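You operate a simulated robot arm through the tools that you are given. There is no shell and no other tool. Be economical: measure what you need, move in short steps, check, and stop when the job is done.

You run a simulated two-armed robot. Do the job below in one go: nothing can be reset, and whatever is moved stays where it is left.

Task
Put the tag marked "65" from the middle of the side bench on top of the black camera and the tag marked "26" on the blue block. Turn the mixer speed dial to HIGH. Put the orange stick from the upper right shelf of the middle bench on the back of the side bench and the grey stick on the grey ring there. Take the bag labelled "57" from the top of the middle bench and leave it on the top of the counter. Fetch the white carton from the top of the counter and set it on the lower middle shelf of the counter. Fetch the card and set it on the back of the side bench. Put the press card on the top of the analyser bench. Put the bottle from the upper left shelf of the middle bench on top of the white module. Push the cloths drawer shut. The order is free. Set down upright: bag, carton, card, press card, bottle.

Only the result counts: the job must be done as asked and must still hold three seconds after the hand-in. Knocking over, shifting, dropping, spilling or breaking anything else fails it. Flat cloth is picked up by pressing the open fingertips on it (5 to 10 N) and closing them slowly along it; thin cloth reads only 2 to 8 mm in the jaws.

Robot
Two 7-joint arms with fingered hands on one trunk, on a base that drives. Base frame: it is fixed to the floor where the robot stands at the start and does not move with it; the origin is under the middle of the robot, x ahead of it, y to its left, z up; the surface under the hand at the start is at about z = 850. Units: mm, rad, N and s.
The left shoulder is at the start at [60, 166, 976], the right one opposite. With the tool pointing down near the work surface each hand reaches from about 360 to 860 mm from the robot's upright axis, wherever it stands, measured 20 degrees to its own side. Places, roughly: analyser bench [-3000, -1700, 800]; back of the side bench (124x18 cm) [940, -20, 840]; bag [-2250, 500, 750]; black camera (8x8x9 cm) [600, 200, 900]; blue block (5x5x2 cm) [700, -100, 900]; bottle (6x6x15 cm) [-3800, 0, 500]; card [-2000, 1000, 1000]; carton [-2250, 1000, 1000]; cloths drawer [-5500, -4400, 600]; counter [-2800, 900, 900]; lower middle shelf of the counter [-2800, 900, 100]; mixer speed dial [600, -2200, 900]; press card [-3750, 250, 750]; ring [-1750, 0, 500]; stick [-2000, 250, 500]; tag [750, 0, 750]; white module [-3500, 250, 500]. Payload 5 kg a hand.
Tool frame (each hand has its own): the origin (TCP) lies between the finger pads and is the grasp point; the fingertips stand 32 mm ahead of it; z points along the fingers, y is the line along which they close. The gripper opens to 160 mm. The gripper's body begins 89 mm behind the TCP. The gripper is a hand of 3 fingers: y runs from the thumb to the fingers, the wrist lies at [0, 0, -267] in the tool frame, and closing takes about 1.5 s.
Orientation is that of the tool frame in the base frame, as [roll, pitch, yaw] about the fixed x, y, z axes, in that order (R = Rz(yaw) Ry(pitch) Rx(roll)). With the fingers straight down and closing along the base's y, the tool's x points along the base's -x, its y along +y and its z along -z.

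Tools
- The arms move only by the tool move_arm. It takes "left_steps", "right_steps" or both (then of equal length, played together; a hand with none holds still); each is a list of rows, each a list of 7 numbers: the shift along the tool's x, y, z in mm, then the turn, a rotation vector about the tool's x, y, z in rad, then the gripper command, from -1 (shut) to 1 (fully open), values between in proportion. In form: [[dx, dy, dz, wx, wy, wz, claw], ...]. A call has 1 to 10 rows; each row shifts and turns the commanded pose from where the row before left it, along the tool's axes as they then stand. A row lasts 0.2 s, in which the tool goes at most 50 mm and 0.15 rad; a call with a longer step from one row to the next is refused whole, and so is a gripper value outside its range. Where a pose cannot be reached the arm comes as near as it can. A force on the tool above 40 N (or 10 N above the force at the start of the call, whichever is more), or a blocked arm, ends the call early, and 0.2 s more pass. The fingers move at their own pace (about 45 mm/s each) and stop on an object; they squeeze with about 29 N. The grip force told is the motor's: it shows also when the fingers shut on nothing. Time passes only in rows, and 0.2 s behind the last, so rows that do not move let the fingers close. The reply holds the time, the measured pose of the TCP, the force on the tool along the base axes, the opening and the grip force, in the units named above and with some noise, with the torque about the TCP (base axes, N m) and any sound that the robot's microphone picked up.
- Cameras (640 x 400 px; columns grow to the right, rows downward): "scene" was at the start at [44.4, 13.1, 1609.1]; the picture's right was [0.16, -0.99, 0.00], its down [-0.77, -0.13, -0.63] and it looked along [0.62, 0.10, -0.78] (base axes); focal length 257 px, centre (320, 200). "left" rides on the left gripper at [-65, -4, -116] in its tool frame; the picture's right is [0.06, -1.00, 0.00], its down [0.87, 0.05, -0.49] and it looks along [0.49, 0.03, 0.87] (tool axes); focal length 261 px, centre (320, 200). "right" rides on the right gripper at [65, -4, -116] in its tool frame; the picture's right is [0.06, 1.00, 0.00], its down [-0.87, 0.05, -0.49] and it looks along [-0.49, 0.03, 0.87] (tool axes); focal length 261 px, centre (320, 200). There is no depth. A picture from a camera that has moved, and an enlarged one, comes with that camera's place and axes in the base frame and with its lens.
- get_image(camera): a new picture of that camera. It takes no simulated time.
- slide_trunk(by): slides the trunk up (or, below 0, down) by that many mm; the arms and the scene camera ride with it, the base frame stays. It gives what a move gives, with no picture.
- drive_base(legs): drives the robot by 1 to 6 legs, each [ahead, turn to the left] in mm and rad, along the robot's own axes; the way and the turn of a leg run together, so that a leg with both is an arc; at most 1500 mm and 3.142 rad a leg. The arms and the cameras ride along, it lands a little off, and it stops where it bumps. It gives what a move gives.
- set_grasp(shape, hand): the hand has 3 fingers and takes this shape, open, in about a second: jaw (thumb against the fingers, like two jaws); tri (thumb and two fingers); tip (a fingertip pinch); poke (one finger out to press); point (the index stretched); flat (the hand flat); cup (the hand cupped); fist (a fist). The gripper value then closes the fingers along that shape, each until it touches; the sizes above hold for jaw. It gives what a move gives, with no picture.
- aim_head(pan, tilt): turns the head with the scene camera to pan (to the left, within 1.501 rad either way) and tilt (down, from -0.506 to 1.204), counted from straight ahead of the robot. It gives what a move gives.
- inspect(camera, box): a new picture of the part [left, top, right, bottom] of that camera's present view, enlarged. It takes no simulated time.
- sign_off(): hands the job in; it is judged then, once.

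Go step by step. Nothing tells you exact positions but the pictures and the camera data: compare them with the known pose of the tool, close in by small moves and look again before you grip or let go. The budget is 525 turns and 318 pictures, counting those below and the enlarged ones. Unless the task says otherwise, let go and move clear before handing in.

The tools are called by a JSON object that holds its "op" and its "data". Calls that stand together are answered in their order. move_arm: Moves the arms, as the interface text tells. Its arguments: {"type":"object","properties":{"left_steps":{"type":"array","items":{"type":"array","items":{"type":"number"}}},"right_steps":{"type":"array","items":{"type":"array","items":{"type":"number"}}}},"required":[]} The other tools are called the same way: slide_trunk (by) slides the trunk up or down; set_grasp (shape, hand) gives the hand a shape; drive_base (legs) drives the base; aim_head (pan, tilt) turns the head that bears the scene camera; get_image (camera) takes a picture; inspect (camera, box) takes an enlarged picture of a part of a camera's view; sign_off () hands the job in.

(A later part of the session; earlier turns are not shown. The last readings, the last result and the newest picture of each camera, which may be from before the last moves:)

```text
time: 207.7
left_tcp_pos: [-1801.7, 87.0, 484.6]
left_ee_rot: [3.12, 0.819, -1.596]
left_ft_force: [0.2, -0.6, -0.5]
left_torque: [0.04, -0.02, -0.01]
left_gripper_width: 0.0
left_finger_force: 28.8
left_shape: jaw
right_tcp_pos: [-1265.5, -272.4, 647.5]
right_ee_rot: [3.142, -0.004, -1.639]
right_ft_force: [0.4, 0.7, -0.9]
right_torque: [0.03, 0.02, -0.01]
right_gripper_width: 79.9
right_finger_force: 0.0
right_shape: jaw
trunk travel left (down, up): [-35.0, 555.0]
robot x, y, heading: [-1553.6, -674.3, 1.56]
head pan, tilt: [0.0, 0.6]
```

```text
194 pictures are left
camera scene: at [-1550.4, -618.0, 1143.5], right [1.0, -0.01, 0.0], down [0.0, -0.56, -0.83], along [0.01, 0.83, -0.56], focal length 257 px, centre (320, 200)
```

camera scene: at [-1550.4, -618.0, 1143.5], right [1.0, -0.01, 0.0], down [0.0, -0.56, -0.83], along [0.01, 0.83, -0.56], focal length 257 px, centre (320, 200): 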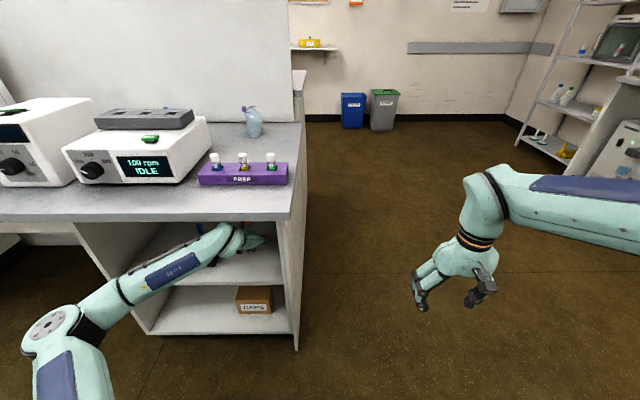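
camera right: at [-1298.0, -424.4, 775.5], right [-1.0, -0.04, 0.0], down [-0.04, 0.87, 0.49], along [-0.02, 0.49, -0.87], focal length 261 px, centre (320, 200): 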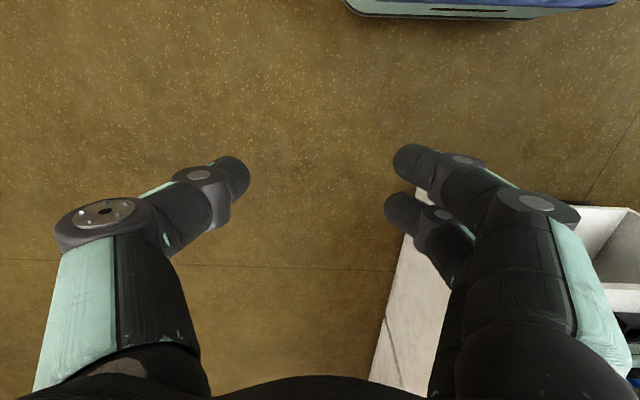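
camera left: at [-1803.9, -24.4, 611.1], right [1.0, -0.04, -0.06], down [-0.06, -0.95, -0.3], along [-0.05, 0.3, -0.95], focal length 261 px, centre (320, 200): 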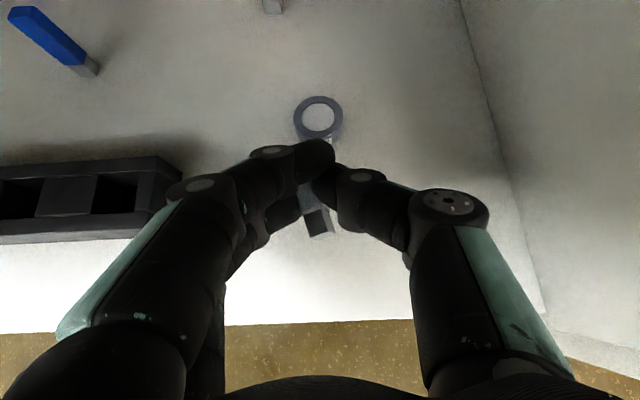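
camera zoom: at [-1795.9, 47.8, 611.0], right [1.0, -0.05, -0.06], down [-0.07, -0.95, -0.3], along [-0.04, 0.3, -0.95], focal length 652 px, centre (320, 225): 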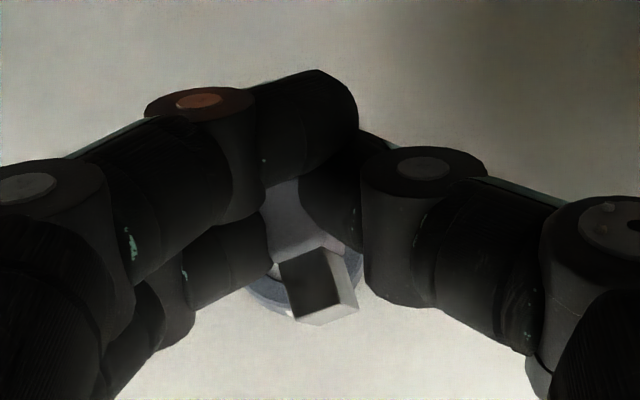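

{"op": "slide_trunk", "data": {"by": -6}}

{"op": "slide_trunk", "data": {"by": -3}}

{"op": "slide_trunk", "data": {"by": -3}}

{"op": "inspect", "data": {"camera": "left", "box": [240, 110, 400, 270]}}

```text
time: 208.2
left_tcp_pos: [-1801.3, 87.6, 478.0]
left_ee_rot: [3.119, 0.818, -1.597]
left_ft_force: [0.0, 0.0, 0.0]
left_torque: [0.0, 0.0, 0.05]
left_gripper_width: 0.1
left_finger_force: 29.4
left_shape: jaw
right_tcp_pos: [-1264.6, -273.0, 641.0]
right_ee_rot: [3.139, -0.003, -1.638]
right_ft_force: [1.0, 1.0, -0.2]
right_torque: [0.02, 0.0, -0.02]
right_gripper_width: 80.1
right_finger_force: 0.0
right_shape: jaw
trunk travel left (down, up): [-29.0, 561.0]
robot x, y, heading: [-1550.9, -675.3, 1.559]
head pan, tilt: [0.0, 0.6]
```

```text
time: 208.7
left_tcp_pos: [-1801.9, 88.0, 477.0]
left_ee_rot: [3.119, 0.819, -1.598]
left_ft_force: [-0.2, -0.1, 0.6]
left_torque: [-0.01, 0.01, -0.04]
left_gripper_width: 0.0
left_finger_force: 28.8
left_shape: jaw
right_tcp_pos: [-1265.9, -272.6, 639.1]
right_ee_rot: [-3.141, -0.002, -1.64]
right_ft_force: [1.0, -0.6, -0.3]
right_torque: [-0.01, -0.03, -0.01]
right_gripper_width: 79.9
right_finger_force: 0.1
right_shape: jaw
trunk travel left (down, up): [-26.0, 564.0]
robot x, y, heading: [-1550.6, -676.9, 1.56]
head pan, tilt: [0.0, 0.6]
```

```text
time: 209.2
left_tcp_pos: [-1801.6, 87.9, 473.2]
left_ee_rot: [3.12, 0.819, -1.599]
left_ft_force: [-0.4, 0.3, 1.2]
left_torque: [0.04, 0.05, -0.03]
left_gripper_width: 0.2
left_finger_force: 28.9
left_shape: jaw
right_tcp_pos: [-1266.2, -272.5, 634.7]
right_ee_rot: [3.14, -0.002, -1.639]
right_ft_force: [-0.6, -0.8, -0.1]
right_torque: [0.01, 0.03, 0.02]
right_gripper_width: 80.2
right_finger_force: 0.1
right_shape: jaw
trunk travel left (down, up): [-23.0, 567.0]
robot x, y, heading: [-1548.0, -674.9, 1.566]
head pan, tilt: [0.0, 0.6]
```

```text
2.50 times, centred on (320, 190) of left
camera zoom: at [-1795.9, 47.8, 599.5], right [1.0, -0.05, -0.06], down [-0.07, -0.95, -0.3], along [-0.04, 0.3, -0.95], focal length 652 px, centre (320, 225)
```

zoom: 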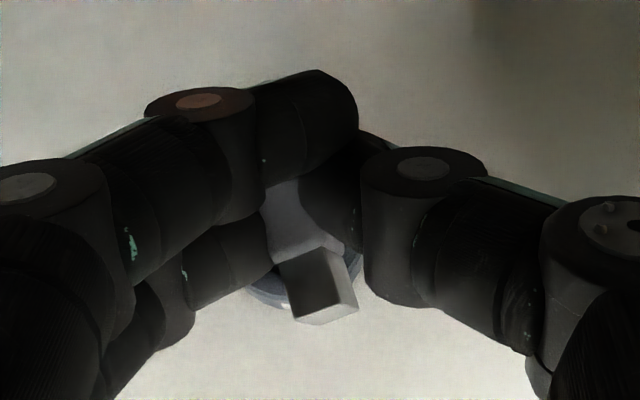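

{"op": "slide_trunk", "data": {"by": -2}}

{"op": "slide_trunk", "data": {"by": -2}}

```text
time: 209.8
left_tcp_pos: [-1801.2, 88.0, 473.7]
left_ee_rot: [3.116, 0.822, -1.599]
left_ft_force: [-0.4, -0.2, 11.6]
left_torque: [0.04, 0.19, 0.03]
left_gripper_width: 0.0
left_finger_force: 29.4
left_shape: jaw
right_tcp_pos: [-1265.1, -273.3, 634.1]
right_ee_rot: [3.139, -0.003, -1.636]
right_ft_force: [-1.1, 0.9, 1.2]
right_torque: [-0.02, 0.0, -0.03]
right_gripper_width: 79.8
right_finger_force: 0.0
right_shape: jaw
trunk travel left (down, up): [-21.0, 569.0]
robot x, y, heading: [-1546.3, -676.1, 1.561]
head pan, tilt: [0.0, 0.6]
```

```text
time: 210.3
left_tcp_pos: [-1801.1, 88.0, 472.6]
left_ee_rot: [3.116, 0.823, -1.601]
left_ft_force: [-2.0, -0.5, 23.9]
left_torque: [0.23, 0.51, 0.01]
left_gripper_width: 0.0
left_finger_force: 28.8
left_shape: jaw
right_tcp_pos: [-1264.5, -273.3, 632.8]
right_ee_rot: [3.14, -0.001, -1.638]
right_ft_force: [0.5, -0.3, 0.3]
right_torque: [0.04, 0.01, -0.03]
right_gripper_width: 79.9
right_finger_force: 0.0
right_shape: jaw
trunk travel left (down, up): [-19.0, 571.0]
robot x, y, heading: [-1550.5, -676.4, 1.564]
head pan, tilt: [0.0, 0.6]
```

{"op": "slide_trunk", "data": {"by": 2}}

{"op": "move_arm", "data": {"left_steps": [[0, 0, 0, 0, 0, 0, -0.95], [0, 0, 0, 0, 0, 0, -0.9], [0, 0, 0, 0, 0, 0, -0.85], [0, 0, 0, 0, 0, 0, -0.8], [0, 0, 0, 0, 0, 0, -0.7], [0, 0, 0, 0, 0, 0, -0.6], [0, 0, 0, 0, 0, 0, -0.5], [0, 0, 0, 0, 0, 0, -0.5]]}}

{"op": "inspect", "data": {"camera": "left", "box": [240, 110, 400, 270]}}

```text
time: 210.8
left_tcp_pos: [-1801.2, 89.6, 472.6]
left_ee_rot: [3.118, 0.823, -1.599]
left_ft_force: [-1.2, 4.1, 22.4]
left_torque: [0.39, 0.48, -0.05]
left_gripper_width: 0.0
left_finger_force: 29.1
left_shape: jaw
right_tcp_pos: [-1264.8, -273.3, 634.3]
right_ee_rot: [3.14, -0.003, -1.639]
right_ft_force: [-0.6, -0.3, 0.3]
right_torque: [-0.01, 0.03, 0.02]
right_gripper_width: 79.9
right_finger_force: 0.1
right_shape: jaw
trunk travel left (down, up): [-21.0, 569.0]
robot x, y, heading: [-1545.9, -675.2, 1.56]
head pan, tilt: [0.0, 0.6]
```

```text
time: 212.6
left_tcp_pos: [-1799.9, 86.4, 470.4]
left_ee_rot: [3.117, 0.817, -1.596]
left_ft_force: [2.4, 2.1, 14.1]
left_torque: [0.16, 0.23, -0.06]
left_gripper_width: 38.6
left_finger_force: 0.1
left_shape: jaw
right_tcp_pos: [-1264.1, -271.9, 635.4]
right_ee_rot: [3.139, -0.001, -1.638]
right_ft_force: [0.2, -0.6, -0.5]
right_torque: [0.01, -0.03, -0.03]
right_gripper_width: 79.7
right_finger_force: 0.1
right_shape: jaw
trunk travel left (down, up): [-21.0, 569.0]
robot x, y, heading: [-1551.9, -674.1, 1.563]
head pan, tilt: [0.0, 0.6]
```

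```text
2.50 times, centred on (320, 190) of left
camera zoom: at [-1795.2, 47.3, 597.3], right [1.0, -0.05, -0.06], down [-0.07, -0.95, -0.3], along [-0.04, 0.3, -0.95], focal length 652 px, centre (320, 225)
```

zoom: 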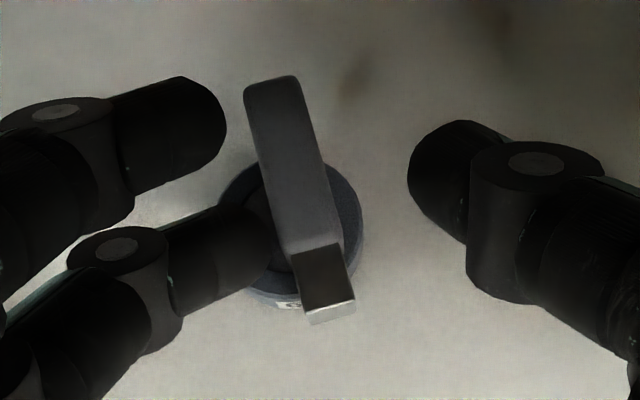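

The grey stick now lies on the ring. I raise, open a bit more, and back out.

{"op": "slide_trunk", "data": {"by": 12}}

{"op": "move_arm", "data": {"left_steps": [[0, 0, 0, 0, 0, 0, -0.3], [0, 0, 0, 0, 0, 0, -0.2], [0, 0, 0, 0, 0, 0, -0.2]]}}

{"op": "get_image", "data": {"camera": "left"}}

```text
time: 213.2
left_tcp_pos: [-1802.7, 87.3, 480.8]
left_ee_rot: [3.12, 0.815, -1.596]
left_ft_force: [0.5, -0.1, -0.7]
left_torque: [0.01, 0.02, -0.02]
left_gripper_width: 39.4
left_finger_force: 0.0
left_shape: jaw
right_tcp_pos: [-1265.1, -271.3, 645.6]
right_ee_rot: [-3.141, -0.001, -1.637]
right_ft_force: [-0.3, 0.3, -0.5]
right_torque: [0.02, 0.0, 0.01]
right_gripper_width: 79.8
right_finger_force: 0.0
right_shape: jaw
trunk travel left (down, up): [-33.0, 557.0]
robot x, y, heading: [-1556.0, -676.9, 1.567]
head pan, tilt: [0.0, 0.6]
```

```text
time: 214.0
left_tcp_pos: [-1800.4, 86.8, 483.2]
left_ee_rot: [3.119, 0.818, -1.597]
left_ft_force: [0.1, -0.5, 0.3]
left_torque: [0.01, -0.01, -0.02]
left_gripper_width: 63.7
left_finger_force: 0.0
left_shape: jaw
right_tcp_pos: [-1265.7, -272.7, 645.3]
right_ee_rot: [3.141, -0.004, -1.638]
right_ft_force: [-0.1, 0.2, -0.3]
right_torque: [-0.02, 0.0, -0.02]
right_gripper_width: 79.9
right_finger_force: 0.0
right_shape: jaw
trunk travel left (down, up): [-33.0, 557.0]
robot x, y, heading: [-1552.2, -679.7, 1.559]
head pan, tilt: [0.0, 0.6]
```

```text
191 pictures are left
camera left: at [-1795.9, 47.9, 609.0], right [1.0, -0.05, -0.06], down [-0.07, -0.95, -0.3], along [-0.04, 0.3, -0.95], focal length 261 px, centre (320, 200)
```

left: 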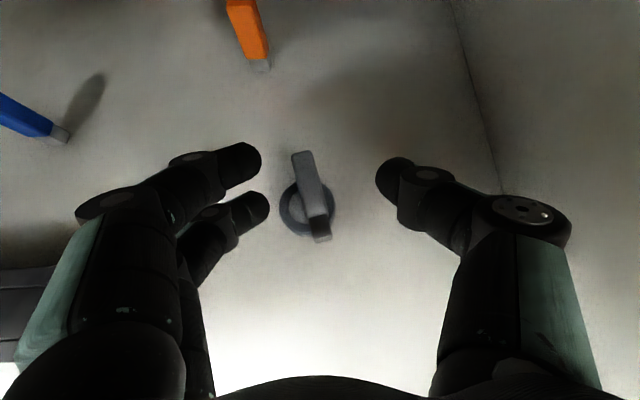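

{"op": "drive_base", "data": {"legs": [[-220, 0], [0, 0.05]]}}

{"op": "move_arm", "data": {"left_steps": [[0, 0, 0, 0, -0.11, 0, -0.2], [0, 0, 0, 0, -0.11, 0, -0.2], [0, 0, 0, 0, 0, 0, -0.2]]}}

{"op": "get_image", "data": {"camera": "left"}}

```text
time: 216.1
left_tcp_pos: [-1842.0, -147.4, 482.9]
left_ee_rot: [3.118, 0.816, -1.547]
left_ft_force: [0.2, -0.7, -0.6]
left_torque: [0.03, 0.02, 0.01]
left_gripper_width: 63.3
left_finger_force: 0.0
left_shape: jaw
right_tcp_pos: [-1288.3, -480.2, 645.4]
right_ee_rot: [-3.141, -0.005, -1.586]
right_ft_force: [0.2, -0.1, 0.2]
right_torque: [0.01, -0.04, 0.05]
right_gripper_width: 80.2
right_finger_force: 0.0
right_shape: jaw
trunk travel left (down, up): [-33.0, 557.0]
robot x, y, heading: [-1548.7, -893.6, 1.613]
head pan, tilt: [0.0, 0.6]
```

```text
time: 216.9
left_tcp_pos: [-1843.9, -145.1, 488.0]
left_ee_rot: [3.114, 1.023, -1.556]
left_ft_force: [-0.8, -0.6, -0.4]
left_torque: [-0.04, -0.02, -0.01]
left_gripper_width: 63.7
left_finger_force: 0.0
left_shape: jaw
left hand out of reach, approached as far as the arm can: row 2
right_tcp_pos: [-1288.0, -478.6, 645.3]
right_ee_rot: [3.139, -0.003, -1.587]
right_ft_force: [-0.5, -0.4, 0.4]
right_torque: [0.01, -0.02, 0.02]
right_gripper_width: 79.9
right_finger_force: 0.1
right_shape: jaw
trunk travel left (down, up): [-33.0, 557.0]
robot x, y, heading: [-1551.1, -898.6, 1.612]
head pan, tilt: [0.0, 0.6]
```

```text
190 pictures are left
camera left: at [-1836.6, -209.2, 603.1], right [1.0, 0.0, -0.07], down [-0.03, -0.87, -0.49], along [-0.06, 0.49, -0.87], focal length 261 px, centre (320, 200)
```

left: 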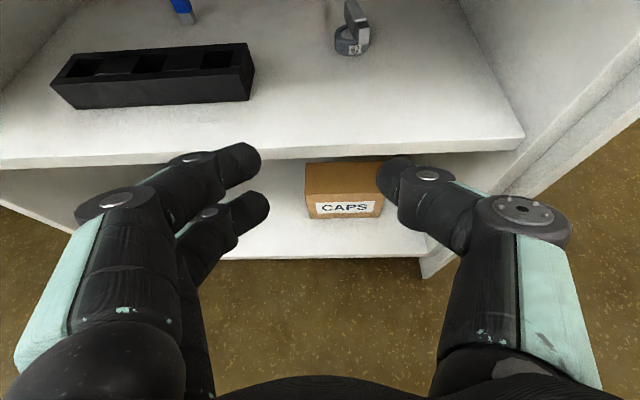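

{"op": "drive_base", "data": {"legs": [[270, -0.006]]}}

{"op": "get_image", "data": {"camera": "left"}}

```text
time: 218.8
left_tcp_pos: [-1848.8, 129.2, 487.9]
left_ee_rot: [3.114, 1.023, -1.564]
left_ft_force: [0.2, 0.2, -1.1]
left_torque: [0.0, 0.02, 0.01]
left_gripper_width: 64.1
left_finger_force: 0.0
left_shape: jaw
right_tcp_pos: [-1294.1, -210.1, 646.1]
right_ee_rot: [3.141, -0.004, -1.595]
right_ft_force: [-0.3, 0.3, -0.5]
right_torque: [0.03, -0.02, 0.01]
right_gripper_width: 80.0
right_finger_force: 0.1
right_shape: jaw
trunk travel left (down, up): [-33.0, 557.0]
robot x, y, heading: [-1563.6, -625.7, 1.61]
head pan, tilt: [0.0, 0.6]
```

```text
189 pictures are left
camera left: at [-1841.8, 64.0, 603.5], right [1.0, 0.0, -0.07], down [-0.03, -0.87, -0.49], along [-0.06, 0.49, -0.87], focal length 261 px, centre (320, 200)
```

left: 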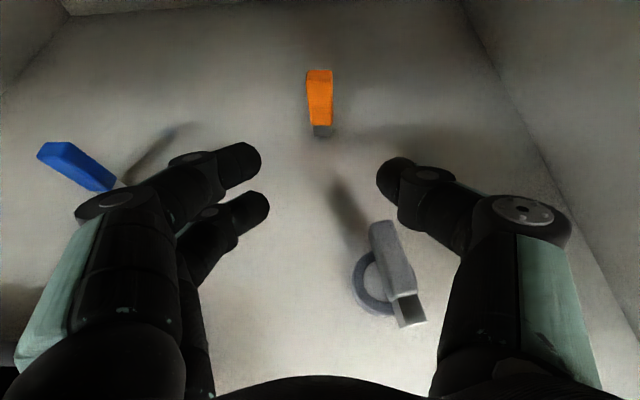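

{"op": "drive_base", "data": {"legs": [[106, 0]]}}

{"op": "slide_trunk", "data": {"by": -28}}

{"op": "get_image", "data": {"camera": "left"}}

```text
time: 220.0
left_tcp_pos: [-1854.3, 236.0, 488.0]
left_ee_rot: [3.114, 1.023, -1.564]
left_ft_force: [-0.7, 0.0, 1.2]
left_torque: [0.01, -0.02, 0.01]
left_gripper_width: 63.7
left_finger_force: 0.1
left_shape: jaw
right_tcp_pos: [-1298.6, -101.2, 646.0]
right_ee_rot: [3.139, -0.003, -1.594]
right_ft_force: [0.0, 0.1, -0.3]
right_torque: [-0.01, 0.02, 0.0]
right_gripper_width: 79.8
right_finger_force: 0.1
right_shape: jaw
trunk travel left (down, up): [-33.0, 557.0]
robot x, y, heading: [-1567.2, -516.6, 1.608]
head pan, tilt: [0.0, 0.6]
```

```text
time: 220.7
left_tcp_pos: [-1853.8, 236.3, 461.1]
left_ee_rot: [3.114, 1.022, -1.565]
left_ft_force: [0.6, 0.1, -0.8]
left_torque: [0.0, -0.02, 0.03]
left_gripper_width: 64.2
left_finger_force: 0.0
left_shape: jaw
right_tcp_pos: [-1299.0, -101.7, 617.4]
right_ee_rot: [3.141, -0.004, -1.594]
right_ft_force: [-0.2, 0.1, 0.4]
right_torque: [0.02, 0.02, 0.03]
right_gripper_width: 80.0
right_finger_force: 0.1
right_shape: jaw
trunk travel left (down, up): [-5.0, 585.0]
robot x, y, heading: [-1566.2, -517.6, 1.605]
head pan, tilt: [0.0, 0.6]
```

```text
188 pictures are left
camera left: at [-1846.2, 171.3, 575.5], right [1.0, 0.0, -0.07], down [-0.03, -0.87, -0.49], along [-0.06, 0.49, -0.87], focal length 261 px, centre (320, 200)
```

left: 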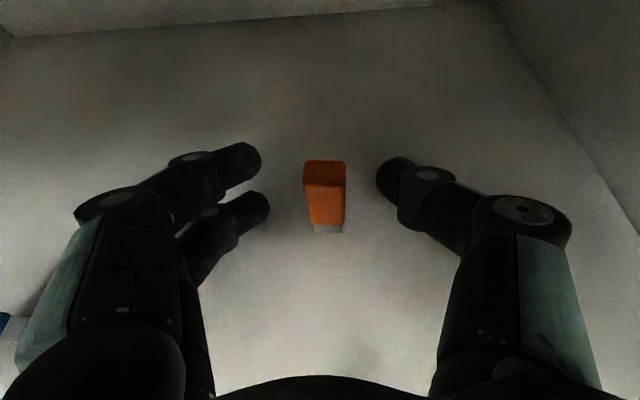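

{"op": "move_arm", "data": {"left_steps": [[0, 0, 0, 0, 0, 0, -0.6], [0, 0, 0, 0, 0, 0, -1], [0, 0, 0, 0, 0, 0, -1], [0, 0, 0, 0, 0, 0, -1], [0, 0, 0, 0, 0, 0, -1], [0, 0, 0, 0, 0, 0, -1]]}}

{"op": "slide_trunk", "data": {"by": 45}}

{"op": "get_image", "data": {"camera": "left"}}

```text
time: 222.1
left_tcp_pos: [-1853.1, 236.4, 458.5]
left_ee_rot: [3.115, 1.022, -1.564]
left_ft_force: [-0.1, -0.4, 0.4]
left_torque: [-0.02, -0.03, -0.02]
left_gripper_width: 0.0
left_finger_force: 29.2
left_shape: jaw
right_tcp_pos: [-1299.4, -102.9, 617.7]
right_ee_rot: [3.14, -0.005, -1.593]
right_ft_force: [0.9, 0.5, 0.1]
right_torque: [0.02, -0.02, -0.03]
right_gripper_width: 79.9
right_finger_force: 0.0
right_shape: jaw
trunk travel left (down, up): [-5.0, 585.0]
robot x, y, heading: [-1568.9, -520.4, 1.61]
head pan, tilt: [0.0, 0.6]
```

```text
time: 223.0
left_tcp_pos: [-1848.8, 230.1, 489.0]
left_ee_rot: [3.13, 1.003, -1.557]
left_ft_force: [-0.1, -0.3, 0.6]
left_torque: [0.02, 0.02, -0.02]
left_gripper_width: 0.1
left_finger_force: 28.7
left_shape: jaw
right_tcp_pos: [-1299.5, -101.9, 659.6]
right_ee_rot: [-3.142, -0.006, -1.594]
right_ft_force: [-0.3, 0.0, -0.3]
right_torque: [0.01, 0.03, 0.01]
right_gripper_width: 80.1
right_finger_force: 0.1
right_shape: jaw
trunk travel left (down, up): [-50.0, 540.0]
robot x, y, heading: [-1566.9, -520.9, 1.609]
head pan, tilt: [0.0, 0.6]
```

```text
187 pictures are left
camera left: at [-1843.7, 167.6, 604.7], right [1.0, -0.01, -0.06], down [-0.04, -0.88, -0.47], along [-0.05, 0.47, -0.88], focal length 261 px, centre (320, 200)
```

left: 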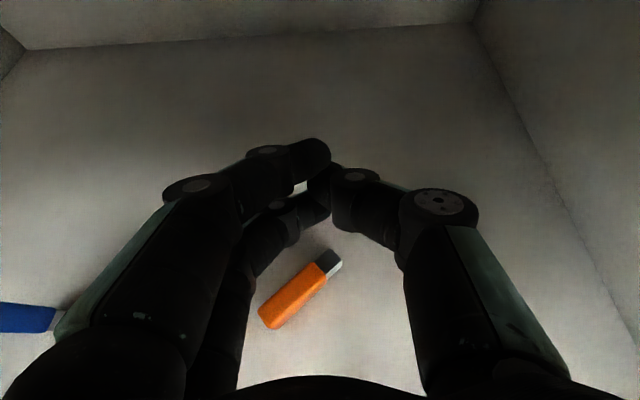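

The orange stick slipped and lies on the shelf, and the forearm pressed the slab. I lower slightly, open, and look.

{"op": "slide_trunk", "data": {"by": -18}}

{"op": "inspect", "data": {"camera": "left", "box": [230, 230, 370, 340]}}

```text
time: 223.7
left_tcp_pos: [-1853.3, 240.5, 492.6]
left_ee_rot: [3.112, 1.025, -1.565]
left_ft_force: [0.4, 1.2, -0.5]
left_torque: [0.0, -0.04, -0.01]
left_gripper_width: 0.1
left_finger_force: 28.5
left_shape: jaw
right_tcp_pos: [-1298.2, -101.0, 648.1]
right_ee_rot: [3.141, -0.004, -1.594]
right_ft_force: [-0.2, 0.0, -0.4]
right_torque: [0.01, -0.02, 0.0]
right_gripper_width: 79.9
right_finger_force: 0.0
right_shape: jaw
trunk travel left (down, up): [-32.0, 558.0]
robot x, y, heading: [-1565.3, -514.9, 1.608]
head pan, tilt: [0.0, 0.6]
```

```text
3.64 times, centred on (300, 285) of left
camera zoom: at [-1845.2, 173.9, 607.2], right [1.0, 0.0, -0.07], down [-0.03, -0.87, -0.49], along [-0.06, 0.49, -0.87], focal length 948 px, centre (393, -109)
```

zoom: 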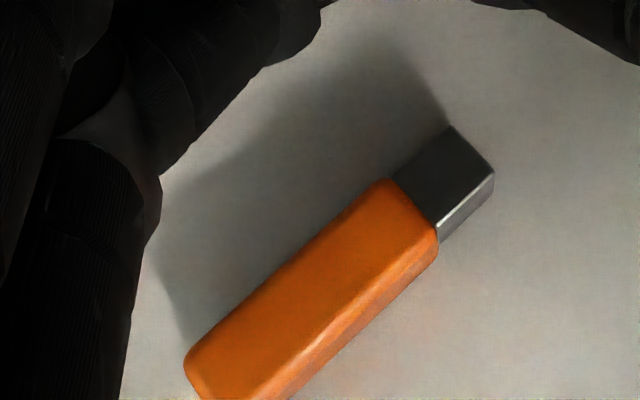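

The orange stick lies flat. I'll press its near end with closed fingertips and drag it toward the shelf front, where a steeper grasp is possible.

{"op": "drive_base", "data": {"legs": [[-62, 0], [0, 0.041]]}}

{"op": "get_image", "data": {"camera": "left"}}

```text
time: 225.0
left_tcp_pos: [-1881.7, 161.8, 487.8]
left_ee_rot: [3.113, 1.022, -1.522]
left_ft_force: [-0.1, -0.4, 0.5]
left_torque: [0.01, 0.03, -0.01]
left_gripper_width: 0.0
left_finger_force: 29.0
left_shape: jaw
right_tcp_pos: [-1313.9, -153.3, 645.0]
right_ee_rot: [3.14, -0.003, -1.553]
right_ft_force: [-0.1, -0.2, -0.1]
right_torque: [-0.01, 0.02, 0.02]
right_gripper_width: 80.1
right_finger_force: 0.0
right_shape: jaw
trunk travel left (down, up): [-32.0, 558.0]
robot x, y, heading: [-1562.9, -581.6, 1.651]
head pan, tilt: [0.0, 0.6]
```

```text
185 pictures are left
camera left: at [-1872.2, 97.3, 602.3], right [1.0, 0.04, -0.07], down [0.0, -0.87, -0.49], along [-0.08, 0.48, -0.87], focal length 261 px, centre (320, 200)
```

left: 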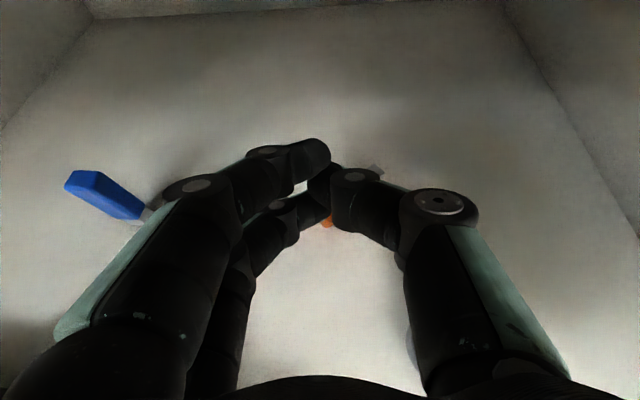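

{"op": "drive_base", "data": {"legs": [[10, -0.006]]}}

{"op": "slide_trunk", "data": {"by": -29}}

{"op": "inspect", "data": {"camera": "left", "box": [240, 110, 440, 260]}}

```text
time: 225.8
left_tcp_pos: [-1878.7, 173.9, 486.9]
left_ee_rot: [3.114, 1.023, -1.527]
left_ft_force: [0.2, 0.0, 0.9]
left_torque: [-0.03, 0.0, 0.02]
left_gripper_width: 0.0
left_finger_force: 28.1
left_shape: jaw
right_tcp_pos: [-1313.5, -144.0, 644.8]
right_ee_rot: [3.14, -0.005, -1.56]
right_ft_force: [-0.1, 0.2, -0.3]
right_torque: [0.0, -0.04, -0.03]
right_gripper_width: 79.9
right_finger_force: 0.0
right_shape: jaw
trunk travel left (down, up): [-32.0, 558.0]
robot x, y, heading: [-1567.3, -571.5, 1.642]
head pan, tilt: [0.0, 0.6]
```

```text
time: 226.4
left_tcp_pos: [-1879.4, 177.2, 474.7]
left_ee_rot: [3.103, 1.049, -1.537]
left_ft_force: [-2.2, -0.5, 11.7]
left_torque: [0.21, 0.1, 0.08]
left_gripper_width: 0.0
left_finger_force: 29.0
left_shape: jaw
right_tcp_pos: [-1313.5, -145.4, 619.5]
right_ee_rot: [3.141, -0.004, -1.556]
right_ft_force: [0.6, 0.1, 0.2]
right_torque: [0.03, 0.02, 0.0]
right_gripper_width: 80.0
right_finger_force: 0.0
right_shape: jaw
trunk travel left (down, up): [-7.0, 583.0]
robot x, y, heading: [-1565.3, -573.2, 1.645]
head pan, tilt: [0.0, 0.6]
stopped: the force on the tool passed its limit at 47 N (the readings are from after the stop); the commanded pose is now the measured one
```

```text
2.67 times, centred on (340, 185) of left
camera zoom: at [-1869.6, 110.0, 588.3], right [1.0, 0.03, -0.07], down [-0.01, -0.86, -0.51], along [-0.08, 0.51, -0.86], focal length 695 px, centre (267, 240)
```

zoom: 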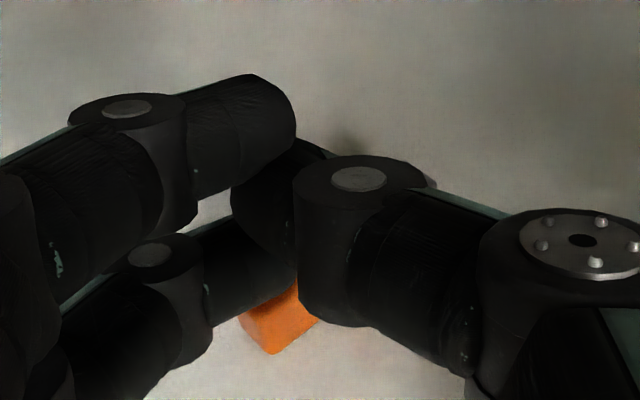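

{"op": "drive_base", "data": {"legs": [[-60, 0]]}}

{"op": "get_image", "data": {"camera": "left"}}

```text
time: 227.4
left_tcp_pos: [-1876.3, 118.5, 470.7]
left_ee_rot: [3.106, 1.042, -1.534]
left_ft_force: [0.0, 0.9, -0.6]
left_torque: [0.0, -0.03, -0.04]
left_gripper_width: 0.0
left_finger_force: 29.1
left_shape: jaw
right_tcp_pos: [-1309.6, -202.4, 620.1]
right_ee_rot: [3.141, -0.003, -1.556]
right_ft_force: [-0.2, -0.4, 0.0]
right_torque: [0.01, 0.01, -0.01]
right_gripper_width: 79.7
right_finger_force: 0.0
right_shape: jaw
trunk travel left (down, up): [-7.0, 583.0]
robot x, y, heading: [-1559.8, -633.1, 1.644]
head pan, tilt: [0.0, 0.6]
```

```text
183 pictures are left
camera left: at [-1865.4, 51.1, 585.2], right [1.0, 0.03, -0.07], down [-0.01, -0.87, -0.5], along [-0.08, 0.5, -0.86], focal length 261 px, centre (320, 200)
```

left: 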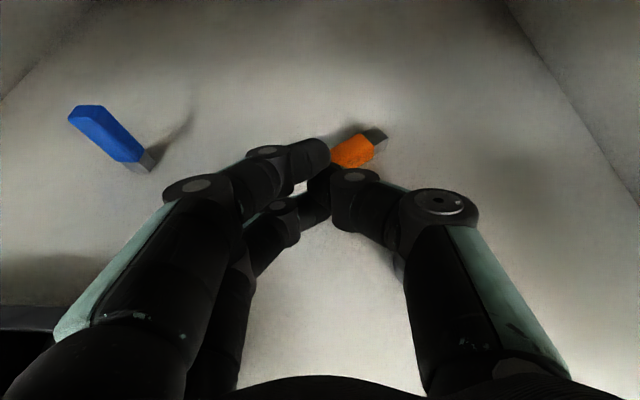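

{"op": "slide_trunk", "data": {"by": 22}}

{"op": "drive_base", "data": {"legs": [[97, -0.03]]}}

{"op": "move_arm", "data": {"left_steps": [[0, 0, 0, 0, 0, 0, -0.5], [0, 0, 0, 0, 0, 0, -0.5], [0, 0, 0, 0, 0, 0, -0.5]]}}

{"op": "get_image", "data": {"camera": "left"}}

```text
time: 228.0
left_tcp_pos: [-1874.7, 117.7, 493.1]
left_ee_rot: [3.108, 1.041, -1.534]
left_ft_force: [-0.1, -0.1, -1.3]
left_torque: [-0.02, 0.01, 0.0]
left_gripper_width: 0.0
left_finger_force: 29.2
left_shape: jaw
right_tcp_pos: [-1309.6, -203.4, 641.2]
right_ee_rot: [3.141, -0.003, -1.557]
right_ft_force: [-0.8, -0.3, 0.8]
right_torque: [-0.02, -0.01, 0.01]
right_gripper_width: 79.8
right_finger_force: 0.0
right_shape: jaw
trunk travel left (down, up): [-29.0, 561.0]
robot x, y, heading: [-1561.4, -633.1, 1.641]
head pan, tilt: [0.0, 0.6]
```

```text
time: 229.2
left_tcp_pos: [-1859.3, 222.6, 492.9]
left_ee_rot: [3.107, 1.042, -1.564]
left_ft_force: [-0.1, 0.7, 0.1]
left_torque: [-0.01, -0.01, 0.0]
left_gripper_width: 0.0
left_finger_force: 29.0
left_shape: jaw
right_tcp_pos: [-1302.9, -115.6, 640.2]
right_ee_rot: [3.14, -0.002, -1.586]
right_ft_force: [0.1, 0.2, 0.1]
right_torque: [0.0, 0.01, 0.01]
right_gripper_width: 80.0
right_finger_force: 0.0
right_shape: jaw
trunk travel left (down, up): [-29.0, 561.0]
robot x, y, heading: [-1563.2, -536.8, 1.614]
head pan, tilt: [0.0, 0.6]
```

```text
time: 230.0
left_tcp_pos: [-1858.4, 221.9, 492.6]
left_ee_rot: [3.108, 1.041, -1.564]
left_ft_force: [1.1, 0.6, 0.2]
left_torque: [0.0, -0.01, 0.01]
left_gripper_width: 39.5
left_finger_force: 0.0
left_shape: jaw
right_tcp_pos: [-1302.3, -115.5, 640.6]
right_ee_rot: [3.139, -0.003, -1.587]
right_ft_force: [-0.2, 0.4, -0.7]
right_torque: [0.04, 0.0, 0.04]
right_gripper_width: 79.9
right_finger_force: 0.1
right_shape: jaw
trunk travel left (down, up): [-29.0, 561.0]
robot x, y, heading: [-1563.7, -532.5, 1.614]
head pan, tilt: [0.0, 0.6]
```

```text
182 pictures are left
camera left: at [-1850.8, 155.2, 607.3], right [1.0, 0.01, -0.07], down [-0.03, -0.86, -0.5], along [-0.06, 0.5, -0.86], focal length 261 px, centre (320, 200)
```

left: 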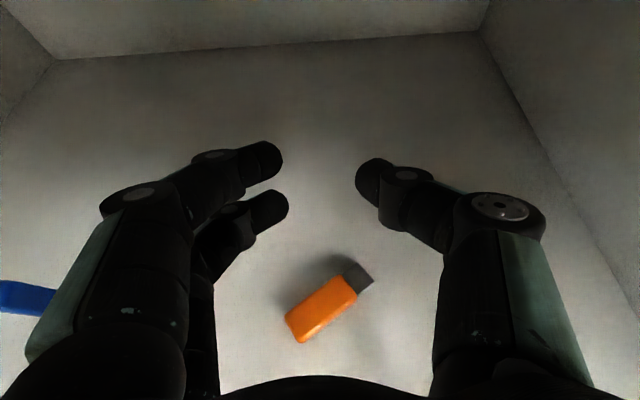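

{"op": "slide_trunk", "data": {"by": -29}}

{"op": "move_arm", "data": {"left_steps": [[4, 0, 2.4, 0, 0, 0, -0.5], [4, 0, 2.4, 0, 0, 0, -0.5], [4, 0, 2.4, 0, 0, 0, -0.5], [0, 0, 0, 0, 0, 0, -0.5]]}}

```text
time: 230.7
left_tcp_pos: [-1856.7, 222.4, 464.0]
left_ee_rot: [3.106, 1.043, -1.565]
left_ft_force: [0.4, -0.3, -0.2]
left_torque: [0.0, 0.0, -0.02]
left_gripper_width: 39.5
left_finger_force: 0.0
left_shape: jaw
right_tcp_pos: [-1303.7, -114.6, 612.2]
right_ee_rot: [3.14, -0.004, -1.587]
right_ft_force: [0.5, -0.6, -0.5]
right_torque: [0.0, 0.0, 0.0]
right_gripper_width: 80.1
right_finger_force: 0.1
right_shape: jaw
trunk travel left (down, up): [0.0, 590.0]
robot x, y, heading: [-1566.4, -534.5, 1.613]
head pan, tilt: [0.0, 0.6]
```

```text
time: 231.7
left_tcp_pos: [-1861.2, 223.0, 455.2]
left_ee_rot: [3.112, 1.033, -1.563]
left_ft_force: [-0.3, -0.2, 1.7]
left_torque: [0.01, 0.04, -0.01]
left_gripper_width: 39.6
left_finger_force: 0.0
left_shape: jaw
left hand out of reach, approached as far as the arm can: row 3
right_tcp_pos: [-1301.8, -115.6, 613.7]
right_ee_rot: [3.14, -0.004, -1.585]
right_ft_force: [-0.6, 0.2, 0.0]
right_torque: [-0.03, 0.02, -0.02]
right_gripper_width: 79.7
right_finger_force: 0.0
right_shape: jaw
trunk travel left (down, up): [0.0, 590.0]
robot x, y, heading: [-1564.8, -534.0, 1.616]
head pan, tilt: [0.0, 0.6]
```

{"op": "drive_base", "data": {"legs": [[-50, 0.035]]}}

{"op": "get_image", "data": {"camera": "left"}}

```text
time: 232.6
left_tcp_pos: [-1884.7, 162.3, 454.5]
left_ee_rot: [3.113, 1.033, -1.529]
left_ft_force: [0.0, 1.0, 2.1]
left_torque: [0.06, 0.07, -0.02]
left_gripper_width: 39.6
left_finger_force: 0.0
left_shape: jaw
right_tcp_pos: [-1313.4, -155.2, 612.0]
right_ee_rot: [3.14, -0.004, -1.551]
right_ft_force: [0.9, -0.3, 0.3]
right_torque: [0.0, 0.01, 0.02]
right_gripper_width: 79.9
right_finger_force: 0.0
right_shape: jaw
trunk travel left (down, up): [0.0, 590.0]
robot x, y, heading: [-1566.0, -581.9, 1.65]
head pan, tilt: [0.0, 0.6]
```

```text
181 pictures are left
camera left: at [-1875.5, 97.7, 570.1], right [1.0, 0.04, -0.07], down [0.0, -0.87, -0.49], along [-0.08, 0.49, -0.87], focal length 261 px, centre (320, 200)
```

left: 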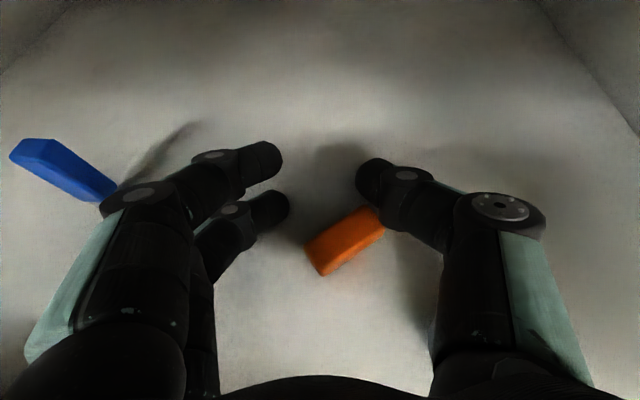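

{"op": "drive_base", "data": {"legs": [[-55, 0.025]]}}

{"op": "get_image", "data": {"camera": "left"}}

```text
time: 233.6
left_tcp_pos: [-1900.2, 99.8, 456.3]
left_ee_rot: [3.112, 1.034, -1.503]
left_ft_force: [0.3, 0.6, 0.8]
left_torque: [0.04, 0.08, 0.0]
left_gripper_width: 40.0
left_finger_force: 0.0
left_shape: jaw
right_tcp_pos: [-1320.2, -205.1, 613.5]
right_ee_rot: [3.141, -0.004, -1.526]
right_ft_force: [-0.4, -0.3, 0.7]
right_torque: [-0.02, 0.02, -0.01]
right_gripper_width: 79.9
right_finger_force: 0.0
right_shape: jaw
trunk travel left (down, up): [0.0, 590.0]
robot x, y, heading: [-1556.2, -638.8, 1.678]
head pan, tilt: [0.0, 0.6]
```

```text
180 pictures are left
camera left: at [-1887.9, 34.7, 570.1], right [1.0, 0.06, -0.07], down [0.02, -0.87, -0.49], along [-0.09, 0.49, -0.87], focal length 261 px, centre (320, 200)
```

left: 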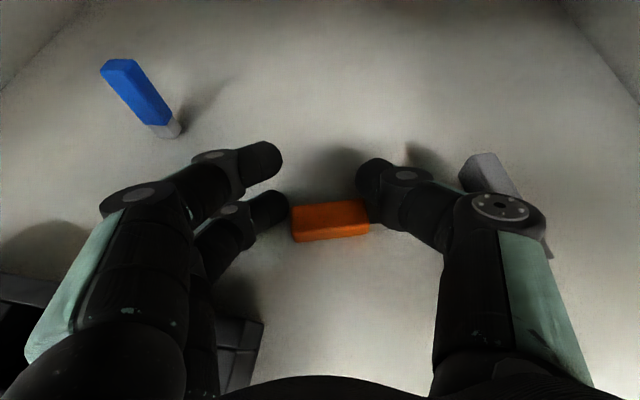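

{"op": "drive_base", "data": {"legs": [[-30, 0], [-30, -0.022]]}}

{"op": "get_image", "data": {"camera": "left"}}

```text
time: 234.8
left_tcp_pos: [-1877.3, 46.7, 454.5]
left_ee_rot: [3.114, 1.034, -1.526]
left_ft_force: [-0.2, 1.0, 1.2]
left_torque: [-0.01, 0.0, 0.01]
left_gripper_width: 40.1
left_finger_force: 0.1
left_shape: jaw
right_tcp_pos: [-1304.5, -270.5, 612.7]
right_ee_rot: [3.141, -0.004, -1.547]
right_ft_force: [-0.2, 0.0, -0.7]
right_torque: [-0.03, 0.0, -0.01]
right_gripper_width: 79.9
right_finger_force: 0.0
right_shape: jaw
trunk travel left (down, up): [0.0, 590.0]
robot x, y, heading: [-1554.5, -700.2, 1.654]
head pan, tilt: [0.0, 0.6]
```

```text
179 pictures are left
camera left: at [-1866.9, -18.4, 570.2], right [1.0, 0.04, -0.07], down [0.0, -0.87, -0.49], along [-0.08, 0.49, -0.87], focal length 261 px, centre (320, 200)
```

left: 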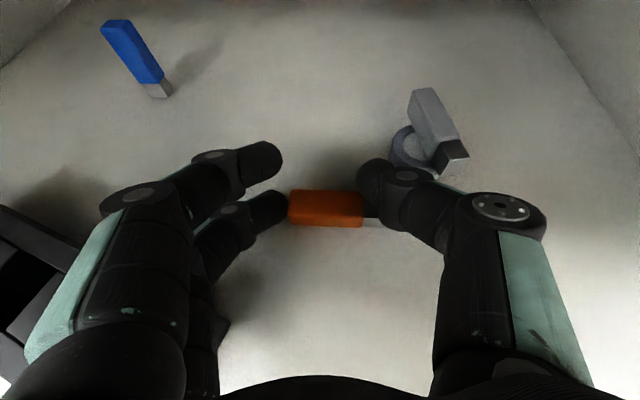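

{"op": "inspect", "data": {"camera": "left", "box": [370, 70, 490, 190]}}

```text
3.33 times, centred on (430, 130) of left
camera zoom: at [-1866.9, -18.4, 570.2], right [1.0, 0.04, -0.07], down [0.0, -0.87, -0.49], along [-0.08, 0.49, -0.87], focal length 869 px, centre (-47, 433)
```

zoom: 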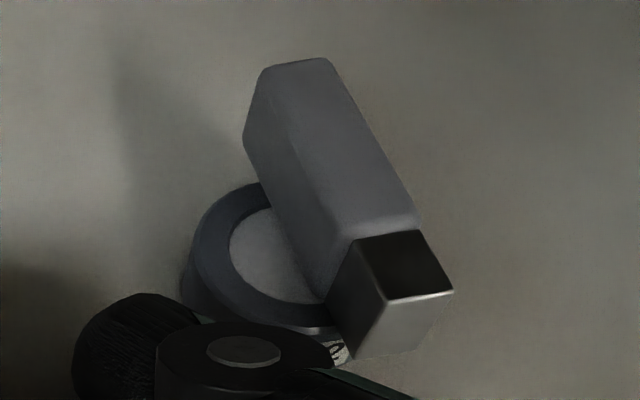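

{"op": "drive_base", "data": {"legs": [[-58, -0.012]]}}

{"op": "get_image", "data": {"camera": "left"}}

```text
time: 235.8
left_tcp_pos: [-1864.1, -7.2, 454.8]
left_ee_rot: [3.113, 1.031, -1.538]
left_ft_force: [0.5, 0.8, 1.5]
left_torque: [0.02, 0.02, -0.02]
left_gripper_width: 40.5
left_finger_force: 0.1
left_shape: jaw
right_tcp_pos: [-1295.2, -331.4, 613.2]
right_ee_rot: [3.138, -0.003, -1.56]
right_ft_force: [0.2, 0.8, -0.7]
right_torque: [0.0, 0.02, 0.01]
right_gripper_width: 79.7
right_finger_force: 0.1
right_shape: jaw
trunk travel left (down, up): [0.0, 590.0]
robot x, y, heading: [-1547.9, -757.6, 1.639]
head pan, tilt: [0.0, 0.6]
```

```text
177 pictures are left
camera left: at [-1854.0, -72.8, 570.3], right [1.0, 0.03, -0.07], down [-0.01, -0.87, -0.49], along [-0.07, 0.49, -0.87], focal length 261 px, centre (320, 200)
```

left: 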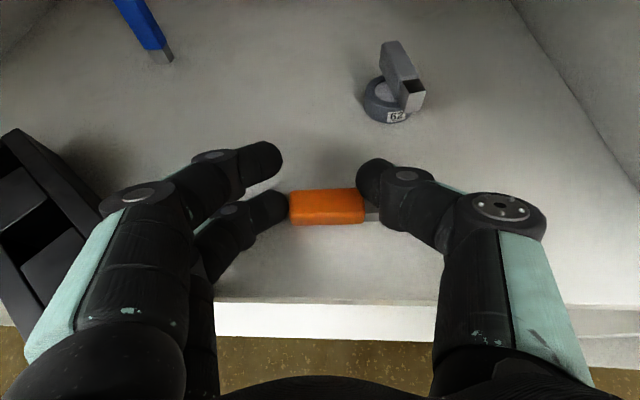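

The stick now lies crosswise near the shelf front. I pull its right end toward me to turn it end-on.

{"op": "slide_trunk", "data": {"by": 25}}

{"op": "drive_base", "data": {"legs": [[12, -0.042]]}}

{"op": "move_arm", "data": {"left_steps": [[0, 0, 0, 0, 0, 0, -1], [0, 0, 0, 0, 0, 0, -1], [0, 0, 0, 0, 0, 0, -1]]}}

{"op": "slide_trunk", "data": {"by": -22}}

{"op": "get_image", "data": {"camera": "left"}}

```text
time: 236.5
left_tcp_pos: [-1862.7, -6.3, 478.6]
left_ee_rot: [3.112, 1.033, -1.537]
left_ft_force: [-0.1, -0.2, 0.2]
left_torque: [-0.01, 0.01, 0.0]
left_gripper_width: 40.3
left_finger_force: 0.0
left_shape: jaw
right_tcp_pos: [-1295.2, -331.1, 636.6]
right_ee_rot: [3.14, -0.004, -1.561]
right_ft_force: [0.7, -0.3, -0.7]
right_torque: [0.01, -0.01, 0.01]
right_gripper_width: 79.8
right_finger_force: 0.0
right_shape: jaw
trunk travel left (down, up): [-25.0, 565.0]
robot x, y, heading: [-1546.6, -756.7, 1.642]
head pan, tilt: [0.0, 0.6]
```

```text
time: 237.3
left_tcp_pos: [-1830.9, 18.0, 480.2]
left_ee_rot: [3.111, 1.033, -1.58]
left_ft_force: [0.3, 0.5, 0.5]
left_torque: [0.0, 0.01, 0.01]
left_gripper_width: 40.2
left_finger_force: 0.2
left_shape: jaw
right_tcp_pos: [-1276.5, -330.9, 637.8]
right_ee_rot: [3.139, -0.003, -1.603]
right_ft_force: [0.0, 0.5, 0.5]
right_torque: [-0.02, 0.02, 0.0]
right_gripper_width: 79.8
right_finger_force: 0.0
right_shape: jaw
trunk travel left (down, up): [-25.0, 565.0]
robot x, y, heading: [-1546.7, -740.4, 1.6]
head pan, tilt: [0.0, 0.6]
```

```text
time: 238.1
left_tcp_pos: [-1832.0, 19.0, 480.2]
left_ee_rot: [3.111, 1.033, -1.579]
left_ft_force: [0.7, -0.1, -0.2]
left_torque: [0.01, 0.01, -0.04]
left_gripper_width: 0.0
left_finger_force: 16.4
left_shape: jaw
right_tcp_pos: [-1277.5, -329.9, 638.8]
right_ee_rot: [3.14, -0.004, -1.601]
right_ft_force: [-0.4, -0.1, 0.4]
right_torque: [-0.02, 0.0, 0.02]
right_gripper_width: 79.8
right_finger_force: 0.0
right_shape: jaw
trunk travel left (down, up): [-25.0, 565.0]
robot x, y, heading: [-1545.1, -746.7, 1.599]
head pan, tilt: [0.0, 0.6]
```

```text
time: 238.8
left_tcp_pos: [-1830.9, 18.7, 460.6]
left_ee_rot: [3.111, 1.035, -1.582]
left_ft_force: [-0.4, 0.1, 7.4]
left_torque: [-0.05, 0.13, -0.01]
left_gripper_width: 0.1
left_finger_force: 28.6
left_shape: jaw
right_tcp_pos: [-1277.7, -331.7, 616.4]
right_ee_rot: [3.139, -0.004, -1.602]
right_ft_force: [0.8, -1.2, 0.4]
right_torque: [0.02, 0.0, 0.02]
right_gripper_width: 79.7
right_finger_force: 0.0
right_shape: jaw
trunk travel left (down, up): [-3.0, 587.0]
robot x, y, heading: [-1549.3, -746.1, 1.596]
head pan, tilt: [0.0, 0.6]
```

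```text
176 pictures are left
camera left: at [-1825.2, -48.4, 574.7], right [1.0, -0.02, -0.07], down [-0.05, -0.87, -0.5], along [-0.05, 0.5, -0.87], focal length 261 px, centre (320, 200)
```

left: 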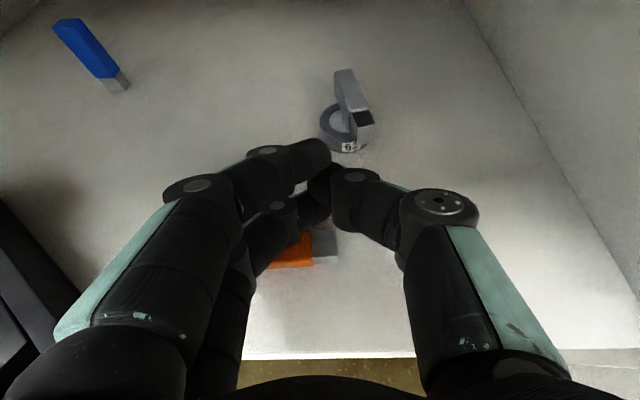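

{"op": "drive_base", "data": {"legs": [[-62, 0]]}}

{"op": "get_image", "data": {"camera": "left"}}

```text
time: 239.8
left_tcp_pos: [-1828.6, -42.2, 459.6]
left_ee_rot: [3.111, 1.034, -1.583]
left_ft_force: [-0.3, 3.3, 14.4]
left_torque: [0.08, 0.28, -0.03]
left_gripper_width: 0.1
left_finger_force: 29.2
left_shape: jaw
right_tcp_pos: [-1275.6, -390.9, 615.4]
right_ee_rot: [3.14, -0.004, -1.604]
right_ft_force: [-0.2, -0.1, 0.9]
right_torque: [0.06, 0.02, -0.02]
right_gripper_width: 80.1
right_finger_force: 0.1
right_shape: jaw
trunk travel left (down, up): [-3.0, 587.0]
robot x, y, heading: [-1544.0, -806.4, 1.596]
head pan, tilt: [0.0, 0.6]
```

```text
175 pictures are left
camera left: at [-1822.9, -109.5, 574.8], right [1.0, -0.02, -0.07], down [-0.05, -0.87, -0.5], along [-0.05, 0.5, -0.87], focal length 261 px, centre (320, 200)
```

left: 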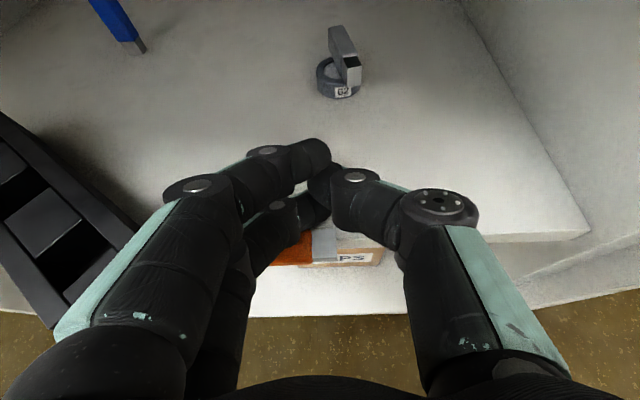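

{"op": "inspect", "data": {"camera": "left", "box": [220, 180, 420, 320]}}

{"op": "inspect", "data": {"camera": "scene", "box": [180, 180, 330, 290]}}

```text
2.86 times, centred on (320, 250) of left
camera zoom: at [-1822.9, -109.5, 574.8], right [1.0, -0.02, -0.07], down [-0.05, -0.87, -0.5], along [-0.05, 0.5, -0.87], focal length 745 px, centre (320, 57)
```

zoom: 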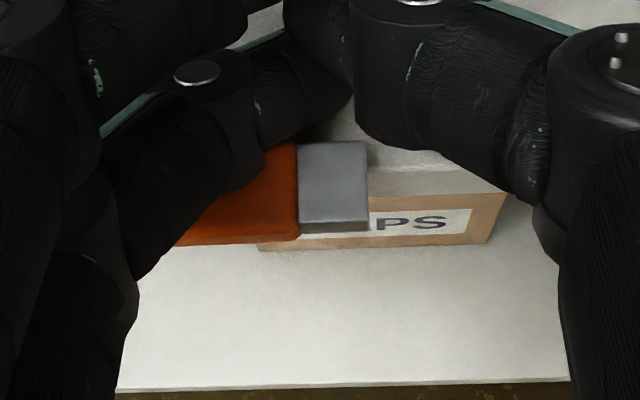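

```text
3.64 times, centred on (255, 235) of scene
camera zoom: at [-1548.6, -747.4, 1111.6], right [1.0, 0.03, 0.0], down [0.01, -0.56, -0.83], along [-0.02, 0.83, -0.56], focal length 936 px, centre (556, 73)
```

zoom: 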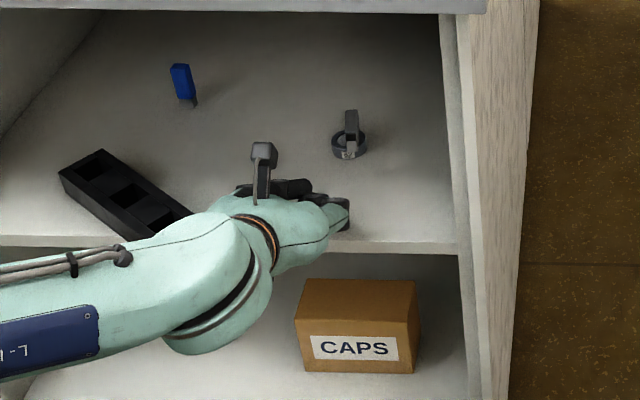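

The stick hangs at the shelf edge under the fingertip, and I notice the black rack got nudged, which I'll restore later. First I push forward gently to bring the stick back from the edge.

{"op": "drive_base", "data": {"legs": [[12, 0]]}}

{"op": "inspect", "data": {"camera": "left", "box": [220, 180, 420, 320]}}

```text
time: 240.5
left_tcp_pos: [-1829.4, -30.6, 458.2]
left_ee_rot: [3.109, 1.035, -1.581]
left_ft_force: [-0.5, -0.5, 1.4]
left_torque: [0.01, 0.02, -0.01]
left_gripper_width: 0.0
left_finger_force: 28.8
left_shape: jaw
right_tcp_pos: [-1275.8, -379.8, 616.2]
right_ee_rot: [3.14, -0.003, -1.603]
right_ft_force: [1.0, 0.8, -0.7]
right_torque: [0.0, 0.05, 0.0]
right_gripper_width: 79.9
right_finger_force: 0.0
right_shape: jaw
trunk travel left (down, up): [-3.0, 587.0]
robot x, y, heading: [-1548.5, -795.5, 1.599]
head pan, tilt: [0.0, 0.6]
```

```text
2.86 times, centred on (320, 250) of left
camera zoom: at [-1823.5, -97.1, 574.0], right [1.0, -0.02, -0.07], down [-0.05, -0.87, -0.5], along [-0.05, 0.5, -0.87], focal length 745 px, centre (320, 57)
```

zoom: 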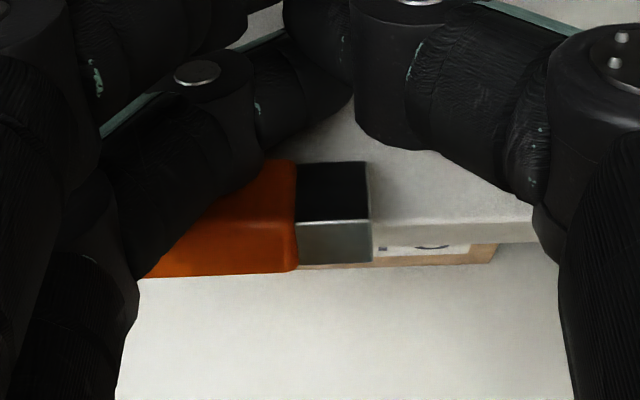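

{"op": "inspect", "data": {"camera": "scene", "box": [210, 200, 310, 290]}}

{"op": "get_image", "data": {"camera": "left"}}

```text
4.44 times, centred on (260, 245) of scene
camera zoom: at [-1549.2, -734.6, 1111.4], right [1.0, 0.03, 0.0], down [0.01, -0.56, -0.83], along [-0.02, 0.82, -0.56], focal length 1144 px, centre (587, 0)
```

zoom: 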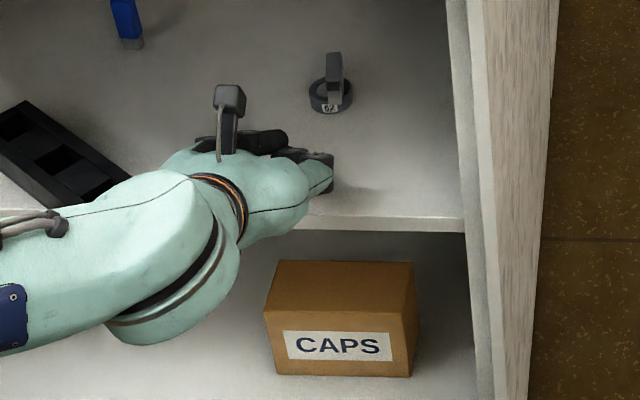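

```text
170 pictures are left
camera left: at [-1823.5, -97.1, 574.0], right [1.0, -0.02, -0.07], down [-0.05, -0.87, -0.5], along [-0.05, 0.5, -0.87], focal length 261 px, centre (320, 200)
```

left: 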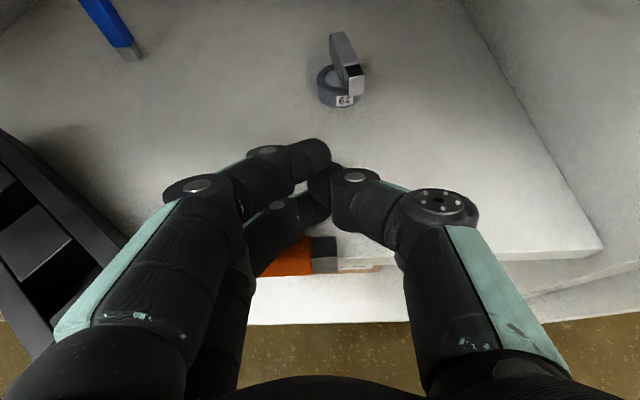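

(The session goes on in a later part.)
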